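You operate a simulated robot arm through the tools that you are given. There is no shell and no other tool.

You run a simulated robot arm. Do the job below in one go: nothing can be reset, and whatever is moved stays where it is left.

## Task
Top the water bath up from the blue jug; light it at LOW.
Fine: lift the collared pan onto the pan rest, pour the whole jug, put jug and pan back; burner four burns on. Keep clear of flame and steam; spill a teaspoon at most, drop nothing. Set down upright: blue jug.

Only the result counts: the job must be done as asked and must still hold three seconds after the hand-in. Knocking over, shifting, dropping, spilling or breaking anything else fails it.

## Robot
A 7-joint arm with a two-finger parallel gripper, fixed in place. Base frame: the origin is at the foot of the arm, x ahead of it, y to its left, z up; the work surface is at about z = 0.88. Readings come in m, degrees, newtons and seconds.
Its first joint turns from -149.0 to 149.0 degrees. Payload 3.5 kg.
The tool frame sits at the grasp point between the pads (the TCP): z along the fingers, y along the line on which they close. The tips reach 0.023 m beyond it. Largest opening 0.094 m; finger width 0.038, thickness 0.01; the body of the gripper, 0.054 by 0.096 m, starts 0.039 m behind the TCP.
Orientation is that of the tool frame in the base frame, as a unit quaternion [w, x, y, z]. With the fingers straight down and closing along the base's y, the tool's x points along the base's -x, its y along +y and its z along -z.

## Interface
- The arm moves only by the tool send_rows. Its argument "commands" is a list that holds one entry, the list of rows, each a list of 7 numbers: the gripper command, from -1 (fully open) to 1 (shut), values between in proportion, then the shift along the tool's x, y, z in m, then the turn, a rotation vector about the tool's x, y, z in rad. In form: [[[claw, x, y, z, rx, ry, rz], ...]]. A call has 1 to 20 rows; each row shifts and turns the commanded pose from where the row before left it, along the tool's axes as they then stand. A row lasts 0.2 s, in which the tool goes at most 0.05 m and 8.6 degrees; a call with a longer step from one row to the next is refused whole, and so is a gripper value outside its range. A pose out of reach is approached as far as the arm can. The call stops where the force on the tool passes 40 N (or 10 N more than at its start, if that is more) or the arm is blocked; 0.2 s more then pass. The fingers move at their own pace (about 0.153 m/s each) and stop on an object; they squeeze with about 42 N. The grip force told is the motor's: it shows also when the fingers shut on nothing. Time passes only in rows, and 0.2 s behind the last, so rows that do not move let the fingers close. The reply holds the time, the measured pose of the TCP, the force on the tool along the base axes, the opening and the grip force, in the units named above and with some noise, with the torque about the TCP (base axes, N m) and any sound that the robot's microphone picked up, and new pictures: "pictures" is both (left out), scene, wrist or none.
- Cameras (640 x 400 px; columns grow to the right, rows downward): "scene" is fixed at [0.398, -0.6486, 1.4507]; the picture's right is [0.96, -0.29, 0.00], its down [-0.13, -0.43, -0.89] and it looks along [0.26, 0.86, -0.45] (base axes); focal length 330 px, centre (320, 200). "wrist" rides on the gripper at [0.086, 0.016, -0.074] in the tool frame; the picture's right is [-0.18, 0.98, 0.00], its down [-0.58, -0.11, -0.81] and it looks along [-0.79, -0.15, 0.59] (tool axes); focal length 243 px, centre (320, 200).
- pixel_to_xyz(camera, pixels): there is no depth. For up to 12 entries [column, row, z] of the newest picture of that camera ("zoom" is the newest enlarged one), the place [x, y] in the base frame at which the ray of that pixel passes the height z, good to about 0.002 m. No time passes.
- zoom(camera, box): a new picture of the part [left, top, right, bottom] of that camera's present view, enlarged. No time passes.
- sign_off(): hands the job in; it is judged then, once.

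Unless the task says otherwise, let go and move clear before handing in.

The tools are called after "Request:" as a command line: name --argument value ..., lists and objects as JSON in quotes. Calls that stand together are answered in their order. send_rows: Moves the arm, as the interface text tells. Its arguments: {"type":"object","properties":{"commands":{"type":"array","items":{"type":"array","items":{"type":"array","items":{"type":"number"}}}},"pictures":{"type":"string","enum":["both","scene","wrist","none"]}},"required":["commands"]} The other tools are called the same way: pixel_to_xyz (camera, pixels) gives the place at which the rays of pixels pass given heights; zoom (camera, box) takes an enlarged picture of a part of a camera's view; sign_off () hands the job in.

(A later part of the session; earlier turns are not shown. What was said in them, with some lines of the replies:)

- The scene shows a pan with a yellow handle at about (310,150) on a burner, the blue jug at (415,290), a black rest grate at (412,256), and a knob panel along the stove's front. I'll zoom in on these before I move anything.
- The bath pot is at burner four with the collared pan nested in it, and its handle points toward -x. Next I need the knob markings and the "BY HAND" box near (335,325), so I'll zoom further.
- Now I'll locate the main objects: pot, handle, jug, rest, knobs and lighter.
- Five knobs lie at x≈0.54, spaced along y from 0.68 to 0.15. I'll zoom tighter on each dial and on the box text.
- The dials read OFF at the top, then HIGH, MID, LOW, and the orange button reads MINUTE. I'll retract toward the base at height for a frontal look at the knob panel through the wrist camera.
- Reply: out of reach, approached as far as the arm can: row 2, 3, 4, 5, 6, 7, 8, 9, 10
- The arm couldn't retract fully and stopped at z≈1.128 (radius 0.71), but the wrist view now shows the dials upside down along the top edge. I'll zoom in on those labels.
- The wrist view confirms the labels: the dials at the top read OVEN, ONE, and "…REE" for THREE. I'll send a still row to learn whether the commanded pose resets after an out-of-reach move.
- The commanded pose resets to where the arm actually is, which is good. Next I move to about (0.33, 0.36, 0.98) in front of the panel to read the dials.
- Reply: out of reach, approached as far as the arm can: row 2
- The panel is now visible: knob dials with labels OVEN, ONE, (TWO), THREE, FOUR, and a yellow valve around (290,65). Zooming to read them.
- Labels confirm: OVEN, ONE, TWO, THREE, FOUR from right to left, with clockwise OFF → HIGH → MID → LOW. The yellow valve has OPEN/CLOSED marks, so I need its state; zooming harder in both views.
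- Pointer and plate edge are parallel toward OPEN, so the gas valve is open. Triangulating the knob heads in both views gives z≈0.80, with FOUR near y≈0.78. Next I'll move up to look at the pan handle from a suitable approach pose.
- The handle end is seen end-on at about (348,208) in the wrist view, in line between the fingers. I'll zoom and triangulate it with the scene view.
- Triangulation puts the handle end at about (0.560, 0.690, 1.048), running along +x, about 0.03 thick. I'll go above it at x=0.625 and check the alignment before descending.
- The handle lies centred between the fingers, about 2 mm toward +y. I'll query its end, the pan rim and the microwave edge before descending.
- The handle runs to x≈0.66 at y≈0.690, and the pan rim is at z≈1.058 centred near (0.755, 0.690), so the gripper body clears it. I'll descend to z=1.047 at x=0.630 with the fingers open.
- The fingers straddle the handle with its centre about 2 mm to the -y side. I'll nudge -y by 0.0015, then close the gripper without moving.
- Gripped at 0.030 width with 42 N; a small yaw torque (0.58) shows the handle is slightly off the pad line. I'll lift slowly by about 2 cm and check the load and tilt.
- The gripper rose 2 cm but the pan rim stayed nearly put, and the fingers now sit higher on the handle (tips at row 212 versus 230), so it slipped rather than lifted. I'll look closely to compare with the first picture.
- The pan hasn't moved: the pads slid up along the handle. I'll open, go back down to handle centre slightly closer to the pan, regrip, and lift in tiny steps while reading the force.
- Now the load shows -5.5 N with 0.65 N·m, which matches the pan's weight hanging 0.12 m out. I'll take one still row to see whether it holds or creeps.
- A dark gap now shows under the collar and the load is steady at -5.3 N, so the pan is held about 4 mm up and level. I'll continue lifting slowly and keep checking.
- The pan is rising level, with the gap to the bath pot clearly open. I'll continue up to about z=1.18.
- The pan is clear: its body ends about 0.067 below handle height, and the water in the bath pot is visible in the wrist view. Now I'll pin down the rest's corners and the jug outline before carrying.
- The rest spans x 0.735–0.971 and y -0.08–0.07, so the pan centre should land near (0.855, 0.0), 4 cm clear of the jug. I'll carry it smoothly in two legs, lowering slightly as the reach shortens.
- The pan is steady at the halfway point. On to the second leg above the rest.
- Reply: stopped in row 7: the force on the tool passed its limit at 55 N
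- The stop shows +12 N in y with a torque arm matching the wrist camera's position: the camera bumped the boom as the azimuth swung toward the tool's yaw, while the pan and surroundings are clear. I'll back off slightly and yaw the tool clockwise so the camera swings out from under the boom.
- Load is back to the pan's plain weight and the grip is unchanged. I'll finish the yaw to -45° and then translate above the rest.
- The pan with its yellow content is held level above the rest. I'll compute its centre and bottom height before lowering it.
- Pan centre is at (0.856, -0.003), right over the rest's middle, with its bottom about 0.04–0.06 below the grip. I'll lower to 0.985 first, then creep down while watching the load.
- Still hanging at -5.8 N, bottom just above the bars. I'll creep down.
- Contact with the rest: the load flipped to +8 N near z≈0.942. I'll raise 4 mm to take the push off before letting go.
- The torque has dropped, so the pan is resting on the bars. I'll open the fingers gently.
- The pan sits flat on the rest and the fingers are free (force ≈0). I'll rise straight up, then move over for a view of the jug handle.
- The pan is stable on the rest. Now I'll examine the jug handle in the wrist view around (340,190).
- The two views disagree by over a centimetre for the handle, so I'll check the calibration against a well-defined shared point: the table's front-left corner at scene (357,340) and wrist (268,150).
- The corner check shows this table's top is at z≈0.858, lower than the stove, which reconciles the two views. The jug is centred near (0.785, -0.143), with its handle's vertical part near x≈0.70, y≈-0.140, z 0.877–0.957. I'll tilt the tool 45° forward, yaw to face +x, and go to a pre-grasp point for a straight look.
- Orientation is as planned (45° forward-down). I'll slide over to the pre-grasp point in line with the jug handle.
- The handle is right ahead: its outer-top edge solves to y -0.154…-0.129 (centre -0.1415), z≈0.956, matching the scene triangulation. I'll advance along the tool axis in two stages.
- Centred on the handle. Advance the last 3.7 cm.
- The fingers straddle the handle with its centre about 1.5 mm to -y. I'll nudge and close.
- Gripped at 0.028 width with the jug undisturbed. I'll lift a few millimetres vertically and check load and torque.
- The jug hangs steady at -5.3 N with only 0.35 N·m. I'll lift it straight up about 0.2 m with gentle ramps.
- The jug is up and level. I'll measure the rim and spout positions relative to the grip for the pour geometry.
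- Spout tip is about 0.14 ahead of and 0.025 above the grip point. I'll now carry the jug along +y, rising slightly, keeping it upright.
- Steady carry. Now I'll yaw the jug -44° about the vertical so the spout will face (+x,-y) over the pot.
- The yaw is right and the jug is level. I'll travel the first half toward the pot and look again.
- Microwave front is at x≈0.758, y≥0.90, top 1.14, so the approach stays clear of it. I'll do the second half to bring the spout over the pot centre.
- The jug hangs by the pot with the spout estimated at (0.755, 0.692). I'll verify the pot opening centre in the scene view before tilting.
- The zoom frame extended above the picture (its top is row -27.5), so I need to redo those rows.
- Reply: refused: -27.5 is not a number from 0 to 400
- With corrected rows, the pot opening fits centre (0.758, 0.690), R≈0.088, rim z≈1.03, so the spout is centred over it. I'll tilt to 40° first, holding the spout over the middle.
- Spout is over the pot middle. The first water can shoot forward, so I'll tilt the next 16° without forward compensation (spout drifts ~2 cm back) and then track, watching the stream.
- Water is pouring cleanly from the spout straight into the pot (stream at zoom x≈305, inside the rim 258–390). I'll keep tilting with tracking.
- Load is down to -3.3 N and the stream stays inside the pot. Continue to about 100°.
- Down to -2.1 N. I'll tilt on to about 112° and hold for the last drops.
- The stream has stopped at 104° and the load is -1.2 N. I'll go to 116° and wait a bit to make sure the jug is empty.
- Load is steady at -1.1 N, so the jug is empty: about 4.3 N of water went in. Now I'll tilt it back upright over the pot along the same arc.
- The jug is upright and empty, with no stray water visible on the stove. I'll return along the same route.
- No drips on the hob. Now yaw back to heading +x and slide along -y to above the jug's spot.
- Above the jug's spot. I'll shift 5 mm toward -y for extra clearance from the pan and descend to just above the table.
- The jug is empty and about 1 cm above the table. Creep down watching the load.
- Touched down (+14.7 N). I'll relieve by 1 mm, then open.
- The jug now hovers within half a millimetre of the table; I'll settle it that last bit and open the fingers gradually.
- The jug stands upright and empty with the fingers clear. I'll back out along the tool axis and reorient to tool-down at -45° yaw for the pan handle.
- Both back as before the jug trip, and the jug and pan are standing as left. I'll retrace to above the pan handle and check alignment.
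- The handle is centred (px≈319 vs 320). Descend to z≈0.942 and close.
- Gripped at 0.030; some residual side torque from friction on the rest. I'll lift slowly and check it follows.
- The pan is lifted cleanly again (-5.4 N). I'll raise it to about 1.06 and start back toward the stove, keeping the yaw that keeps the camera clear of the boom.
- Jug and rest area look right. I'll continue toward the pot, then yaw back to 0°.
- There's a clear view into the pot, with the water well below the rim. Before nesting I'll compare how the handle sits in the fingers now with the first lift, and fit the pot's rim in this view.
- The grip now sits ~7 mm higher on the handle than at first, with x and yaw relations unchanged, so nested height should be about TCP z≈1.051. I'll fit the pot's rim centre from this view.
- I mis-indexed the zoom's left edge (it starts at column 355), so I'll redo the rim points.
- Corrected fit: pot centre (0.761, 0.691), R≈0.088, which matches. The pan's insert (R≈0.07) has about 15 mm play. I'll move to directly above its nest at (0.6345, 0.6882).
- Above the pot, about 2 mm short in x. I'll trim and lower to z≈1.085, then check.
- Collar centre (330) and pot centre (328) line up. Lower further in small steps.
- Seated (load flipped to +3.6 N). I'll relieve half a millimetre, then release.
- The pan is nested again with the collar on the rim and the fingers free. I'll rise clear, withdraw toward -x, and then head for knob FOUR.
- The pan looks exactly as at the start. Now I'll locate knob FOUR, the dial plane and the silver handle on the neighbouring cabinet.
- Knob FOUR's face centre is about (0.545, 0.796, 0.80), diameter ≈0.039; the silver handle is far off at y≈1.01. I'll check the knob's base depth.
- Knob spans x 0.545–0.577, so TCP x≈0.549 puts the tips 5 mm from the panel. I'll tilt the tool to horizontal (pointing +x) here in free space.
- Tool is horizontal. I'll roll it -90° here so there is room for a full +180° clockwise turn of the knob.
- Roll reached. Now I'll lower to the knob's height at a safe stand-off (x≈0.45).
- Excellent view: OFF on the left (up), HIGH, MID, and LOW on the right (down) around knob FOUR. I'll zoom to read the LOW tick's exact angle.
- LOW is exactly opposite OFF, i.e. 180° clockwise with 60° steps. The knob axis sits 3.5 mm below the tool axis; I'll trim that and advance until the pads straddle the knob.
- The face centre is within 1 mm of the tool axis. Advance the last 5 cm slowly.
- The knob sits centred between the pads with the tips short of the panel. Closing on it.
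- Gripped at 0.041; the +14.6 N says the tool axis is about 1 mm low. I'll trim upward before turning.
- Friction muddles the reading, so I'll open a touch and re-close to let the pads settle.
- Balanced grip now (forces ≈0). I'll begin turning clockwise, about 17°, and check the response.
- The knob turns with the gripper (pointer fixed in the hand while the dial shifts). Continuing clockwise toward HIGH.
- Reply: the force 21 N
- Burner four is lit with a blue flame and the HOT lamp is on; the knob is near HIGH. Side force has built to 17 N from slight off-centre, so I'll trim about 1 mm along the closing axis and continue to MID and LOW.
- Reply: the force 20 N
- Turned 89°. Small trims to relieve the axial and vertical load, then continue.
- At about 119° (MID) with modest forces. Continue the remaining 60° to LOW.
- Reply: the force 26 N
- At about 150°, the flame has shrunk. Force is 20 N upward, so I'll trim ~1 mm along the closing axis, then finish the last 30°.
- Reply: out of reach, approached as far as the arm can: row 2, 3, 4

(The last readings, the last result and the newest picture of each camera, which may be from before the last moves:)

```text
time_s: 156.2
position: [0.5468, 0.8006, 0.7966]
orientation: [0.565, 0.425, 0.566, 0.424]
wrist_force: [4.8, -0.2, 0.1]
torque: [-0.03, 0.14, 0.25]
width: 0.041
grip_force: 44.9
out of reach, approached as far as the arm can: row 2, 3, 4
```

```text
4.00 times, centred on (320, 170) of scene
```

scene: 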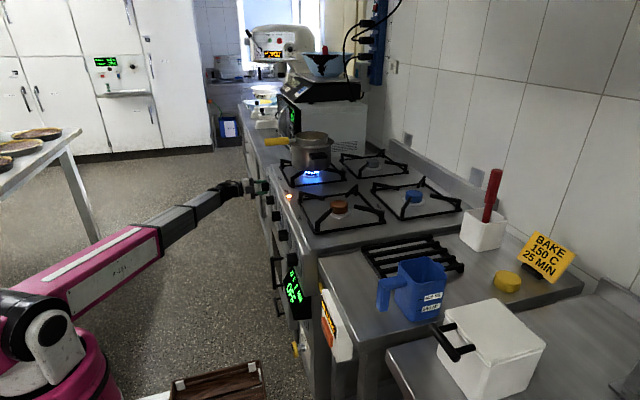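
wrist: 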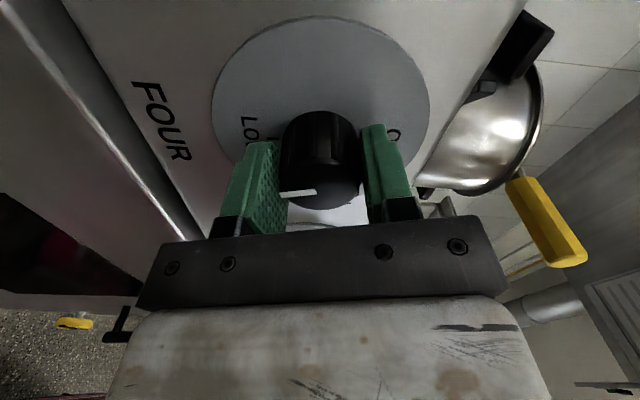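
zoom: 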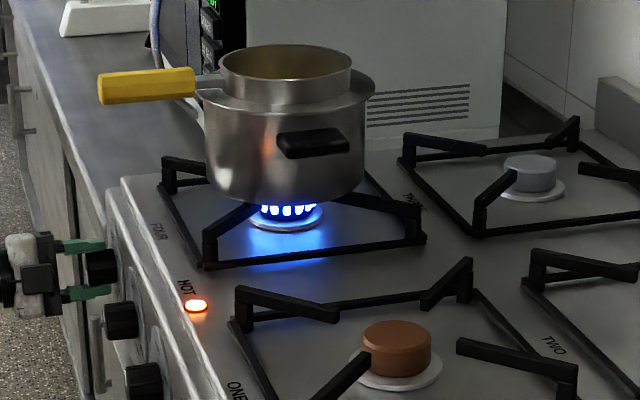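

The wrist's roll limit stopped it at 74° roll, so the knob is at about 164°, 16° short of LOW. I'll open, roll back ~46° around the knob, and regrip.

Request:
send_rows --commands '[[[-0.3, 0, 0, 0, 0, 0, 0], [-0.3, 0, 0, 0, 0, 0, 0], [-0.3, 0, 0, 0, 0, 0, -0.08], [-0.3, 0, 0, 0, 0, 0, -0.12], [-0.3, 0, 0, 0, 0, 0, -0.12], [-0.3, 0, 0, 0, 0, 0, -0.12], [-0.3, 0, 0, 0, 0, 0, -0.12], [-0.3, 0, 0, 0, 0, 0, -0.12], [-0.3, 0, 0, 0, 0, 0, -0.12], [-0.3, 0, 0, 0, 0, 0, 0]]]'

Request:
zoom --camera "wrist" --box '[180, 40, 500, 240]'

```text
time_s: 158.4
position: [0.5468, 0.8005, 0.7969]
orientation: [0.686, 0.17, 0.687, 0.17]
wrist_force: [-0.9, 0.1, -1.1]
torque: [-0.01, 0.04, 0.0]
width: 0.061
grip_force: 0.0
```

scene: 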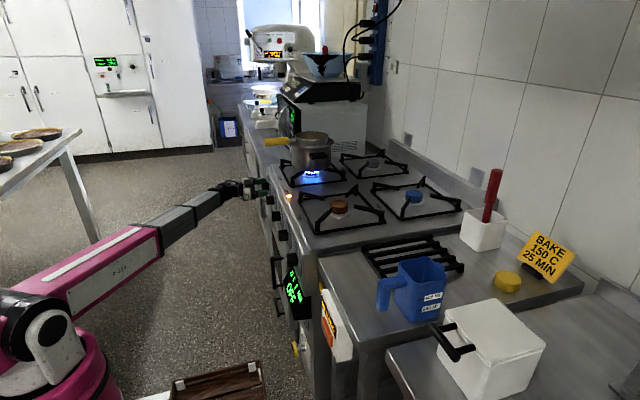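
wrist: 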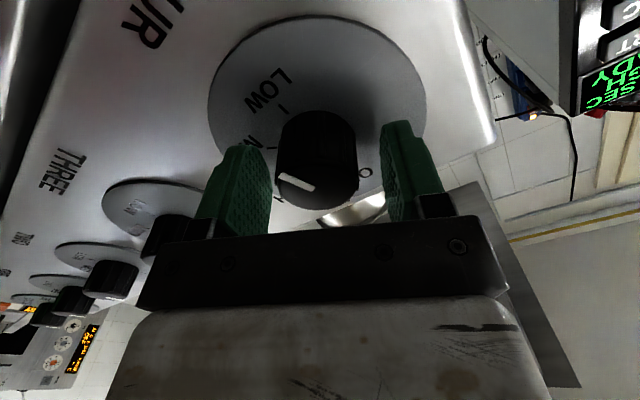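

```text
2.00 times, centred on (340, 140) of wrist
```

zoom: 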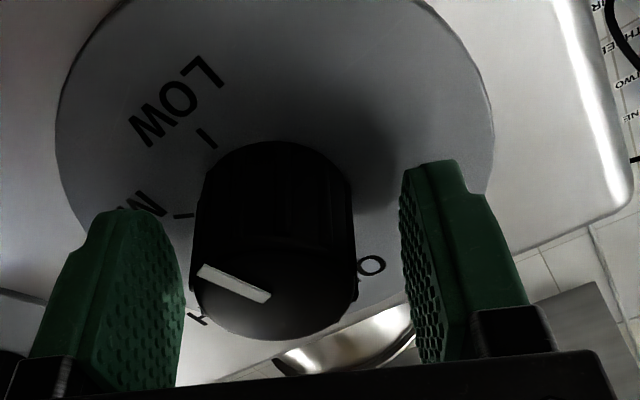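

Pointer and LOW tick differ by about 16° as expected. I'll re-centre by 1 mm, close, and turn the final 16°.

Request:
send_rows --commands '[[[-0.3, 0, -0.001, 0, 0, 0, 0], [0, 0, 0, 0, 0, 0, 0], [0.08, 0, 0, 0, 0, 0, 0], [1, 0, 0, 0, 0, 0, 0], [1, 0, 0, 0, 0, 0, 0]]]' --pictures "none"

Request:
send_rows --commands '[[[1, 0, 0, 0, 0, 0, 0.06], [1, 0, 0, 0, 0, 0, 0.1], [1, 0, 0, 0, 0, 0, 0.09], [1, 0, 0, 0, 0, 0, 0.033], [1, 0, 0, 0, 0, 0, 0]]]'

Request:
zoom --camera "wrist" --box '[180, 40, 500, 240]'

Request:
zoom --camera "scene" --box '[240, 120, 400, 220]'

```text
time_s: 159.6
position: [0.547, 0.7992, 0.7958]
orientation: [0.685, 0.17, 0.687, 0.171]
wrist_force: [-1.3, -5.5, -4.6]
torque: [0.02, -0.02, -0.16]
width: 0.0409
grip_force: 44.6
```

```text
time_s: 160.8
position: [0.5467, 0.7999, 0.7965]
orientation: [0.655, 0.267, 0.655, 0.265]
wrist_force: [-11.5, -16.8, -7.1]
torque: [-0.16, 0.75, 0.28]
width: 0.0411
grip_force: 45.3
```

scene: 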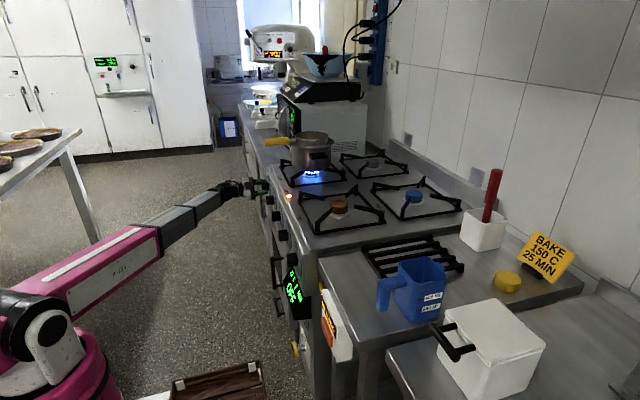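
wrist: 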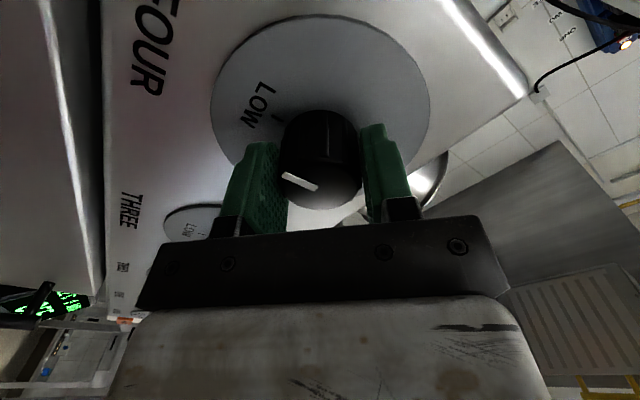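

```text
2.00 times, centred on (340, 140) of wrist
```

zoom: 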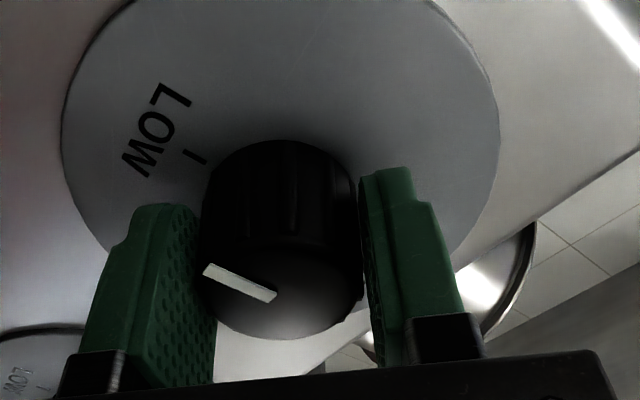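

```text
4.00 times, centred on (320, 170) of scene
```

zoom: 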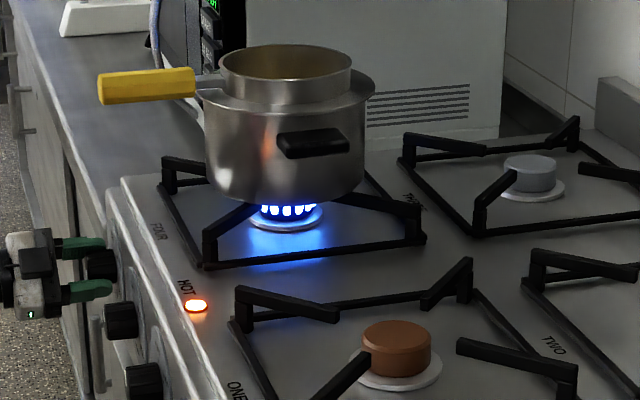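

The computed direction for straight down at the pointer's position is 24° in the image, and the pointer reads about 22°, so it is within ~2° of LOW. The flame is small. I'll open and back off to verify the pointer against the tick.

Request:
send_rows --commands '[[[-0.3, 0, 0, 0, 0, 0, 0], [-0.3, 0, 0, 0, 0, 0, 0], [-0.4, 0, 0, -0.01, 0, 0, 0], [-0.4, 0, 0, -0.025, 0, 0, 0], [-0.4, 0, 0, -0.035, 0, 0, 0], [-0.4, 0, 0, -0.025, 0, 0, 0], [-0.4, 0, 0, 0, 0, 0, 0]]]'

Request:
zoom --camera "wrist" --box '[240, 0, 420, 130]'

Request:
zoom --camera "scene" --box '[240, 120, 400, 220]'

```text
time_s: 162.4
position: [0.4516, 0.8002, 0.7979]
orientation: [0.655, 0.265, 0.656, 0.266]
wrist_force: [0.2, -0.6, -0.4]
torque: [0.01, 0.02, 0.02]
width: 0.066
grip_force: 0.2
```

scene: 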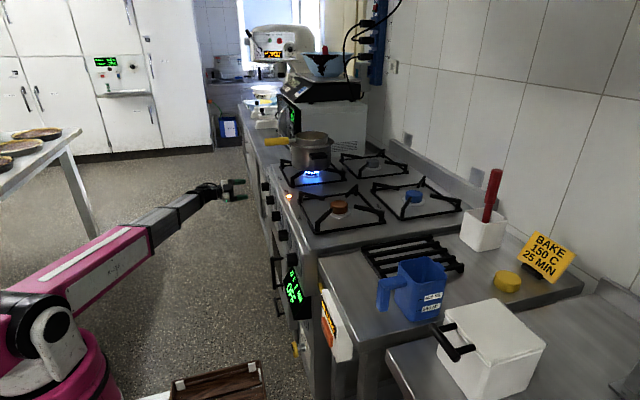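
wrist: 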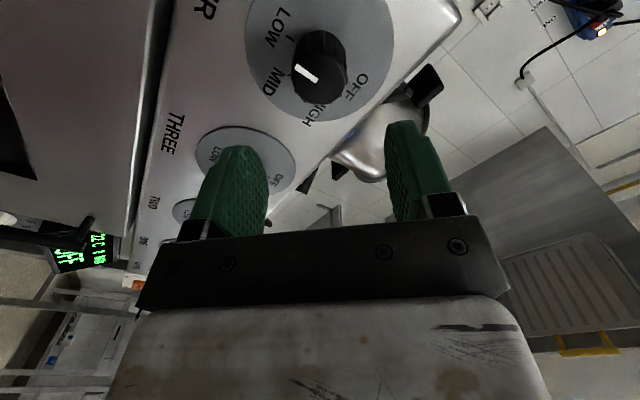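

```text
3.08 times, centred on (330, 65) of wrist
```

zoom: 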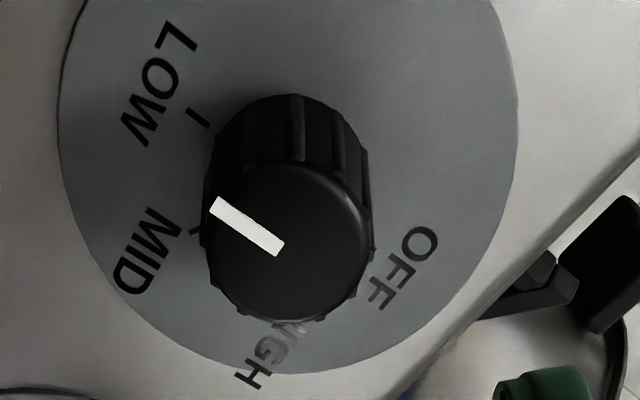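

```text
4.00 times, centred on (320, 170) of scene
```

zoom: 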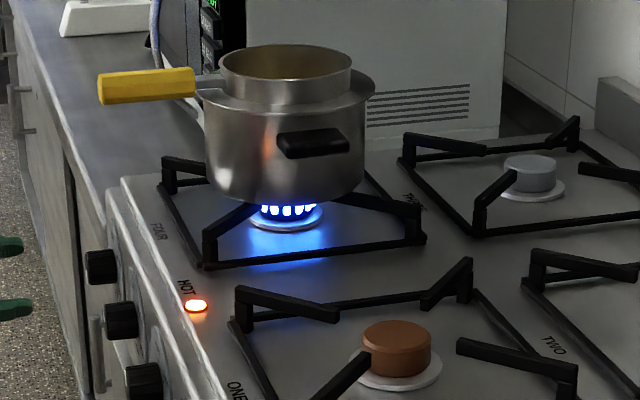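

The pointer at zoom (213–280, 207–250) points at the LOW tick within a couple of degrees, and burner four burns with a small blue flame with HOT lit. I'll withdraw further, wait a few seconds and verify everything holds.

Request:
send_rows --commands '[[[-0.4, 0, 0, -0.03, 0, 0, 0], [-0.4, 0, 0, -0.04, 0, 0, 0], [-0.4, 0, 0, -0.03, 0, 0, 0], [-0.4, 0, 0, 0, 0, 0, 0], [-0.4, 0, 0, 0, 0, 0, 0], [-0.4, 0, 0, 0, 0, 0, 0], [-0.4, 0, 0, 0, 0, 0, 0], [-0.4, 0, 0, 0, 0, 0, 0], [-0.4, 0, 0, 0, 0, 0, 0], [-0.4, 0, 0, 0, 0, 0, 0], [-0.4, 0, 0, 0, 0, 0, 0], [-0.4, 0, 0, 0, 0, 0, 0], [-0.4, 0, 0, 0, 0, 0, 0], [-0.4, 0, 0, 0, 0, 0, 0], [-0.4, 0, 0, 0, 0, 0, 0], [-0.4, 0, 0, 0, 0, 0, 0], [-0.4, 0, 0, 0, 0, 0, 0], [-0.4, 0, 0, 0, 0, 0, 0], [-0.4, 0, 0, 0, 0, 0, 0], [-0.4, 0, 0, 0, 0, 0, 0]]]'

Request:
zoom --camera "scene" --box '[240, 110, 400, 210]'

Request:
zoom --camera "scene" --box '[330, 210, 500, 340]'

Request:
zoom --camera "scene" --box '[300, 270, 380, 370]'

Request:
zoom --camera "wrist" --box '[230, 30, 420, 150]'

```text
time_s: 166.6
position: [0.3502, 0.799, 0.7962]
orientation: [0.654, 0.266, 0.656, 0.266]
wrist_force: [-0.1, -0.6, 0.0]
torque: [0.01, -0.01, -0.04]
width: 0.0656
grip_force: 0.0
```

scene: 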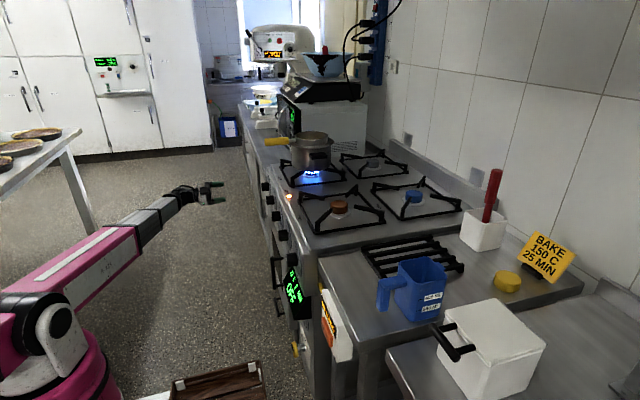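
wrist: 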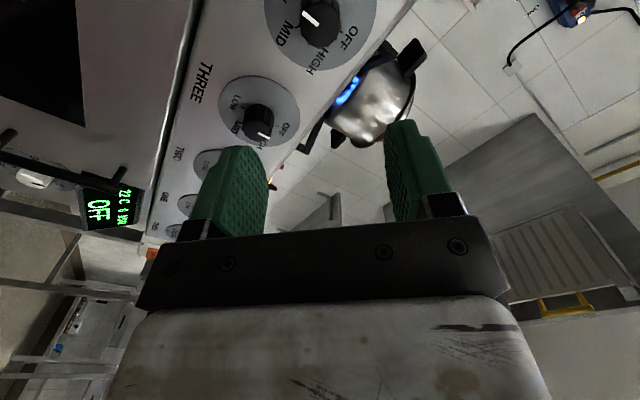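

```text
4.00 times, centred on (320, 160) of scene
```

zoom: 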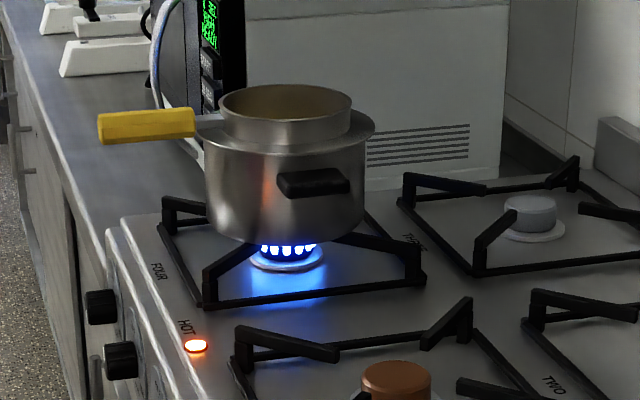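

```text
3.08 times, centred on (415, 275) of scene
```

zoom: 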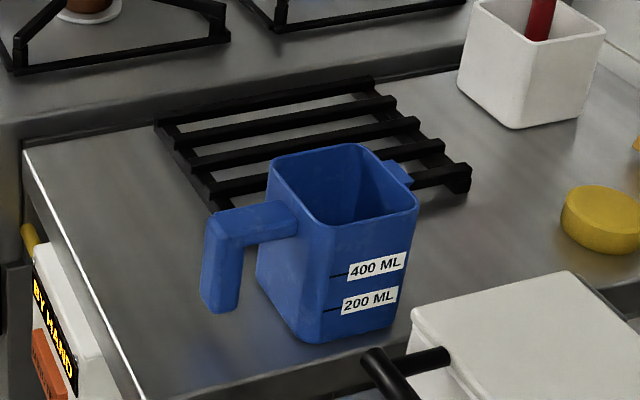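

```text
4.00 times, centred on (340, 320) of scene
```

zoom: 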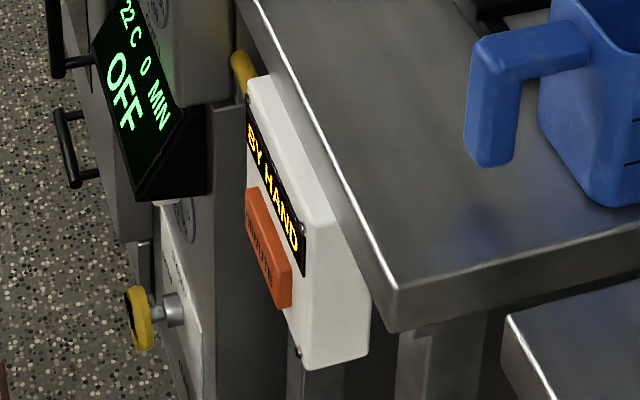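

```text
3.33 times, centred on (325, 90) of wrist
```

zoom: 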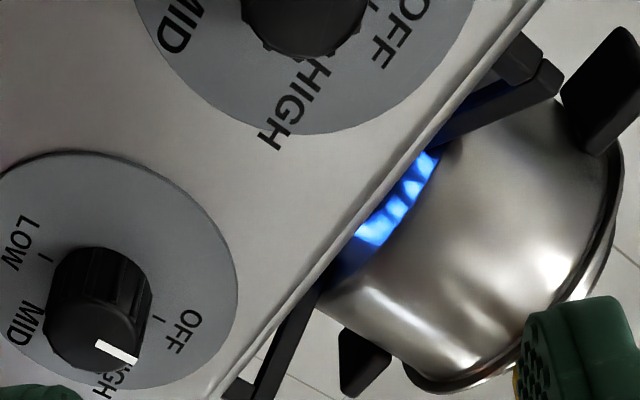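

Flame steady, pan nested, jug upright and empty at its spot, rest and valve undisturbed. One last close look at the FOUR pointer.

Request:
zoom --camera "wrist" --box '[260, 0, 380, 75]'

Request:
zoom --camera "scene" --box '[256, 174, 288, 194]'

```text
5.33 times, centred on (320, 38) of wrist
```

zoom: 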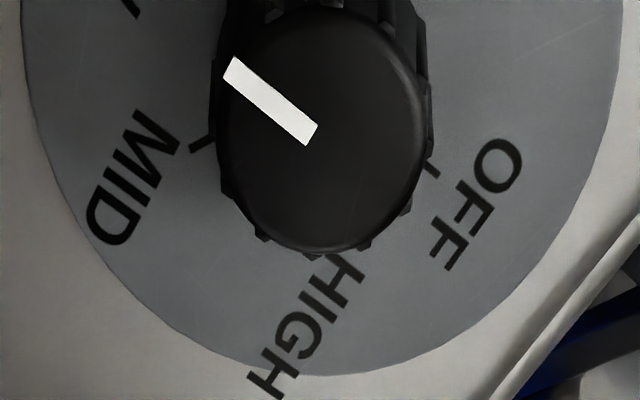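

```text
16.00 times, centred on (272, 184) of scene
```

zoom: 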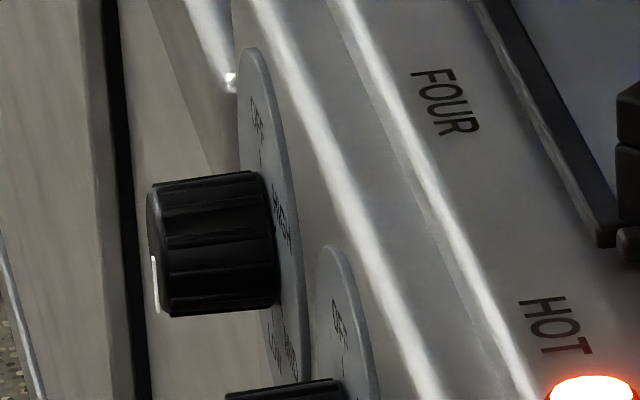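

The pointer measures about 40.5° in the image against 39.8° expected for straight down, so knob FOUR is on LOW. Burner four is burning, the pan is nested, and the empty jug stands upright at its place with the arm clear. I'm handing the job in.

Request:
sign_off

```text
The job is handed in.
```

The water bath is topped up, and burner four is lit and set to LOW. I checked it all in the pictures just before handing in; no result has come back yet.

- **Water:** The whole jug went into the pot, about 430–440 ml going by the weight change. I saw no spill on the hob.
- **Pan:** It is back in the bath with its collar on the pot rim, looking the same as at the start.
- **Jug:** It stands upright and empty, within a few millimetres of its original spot.
- **Burner:** The flame was small and blue. It was still burning about 4 seconds after I let go of the knob, and the HOT lamp is on.
- **Arm:** The gripper is open and well clear of the stove.

- **Bump:** While I carried the pan to the rest, the wrist camera bumped the robot's own arm and the move stopped. Nothing else was touched and the pan stayed in the grip.
- **Regrip:** My first attempt to lift the pan slipped on the handle. I regripped and it held.
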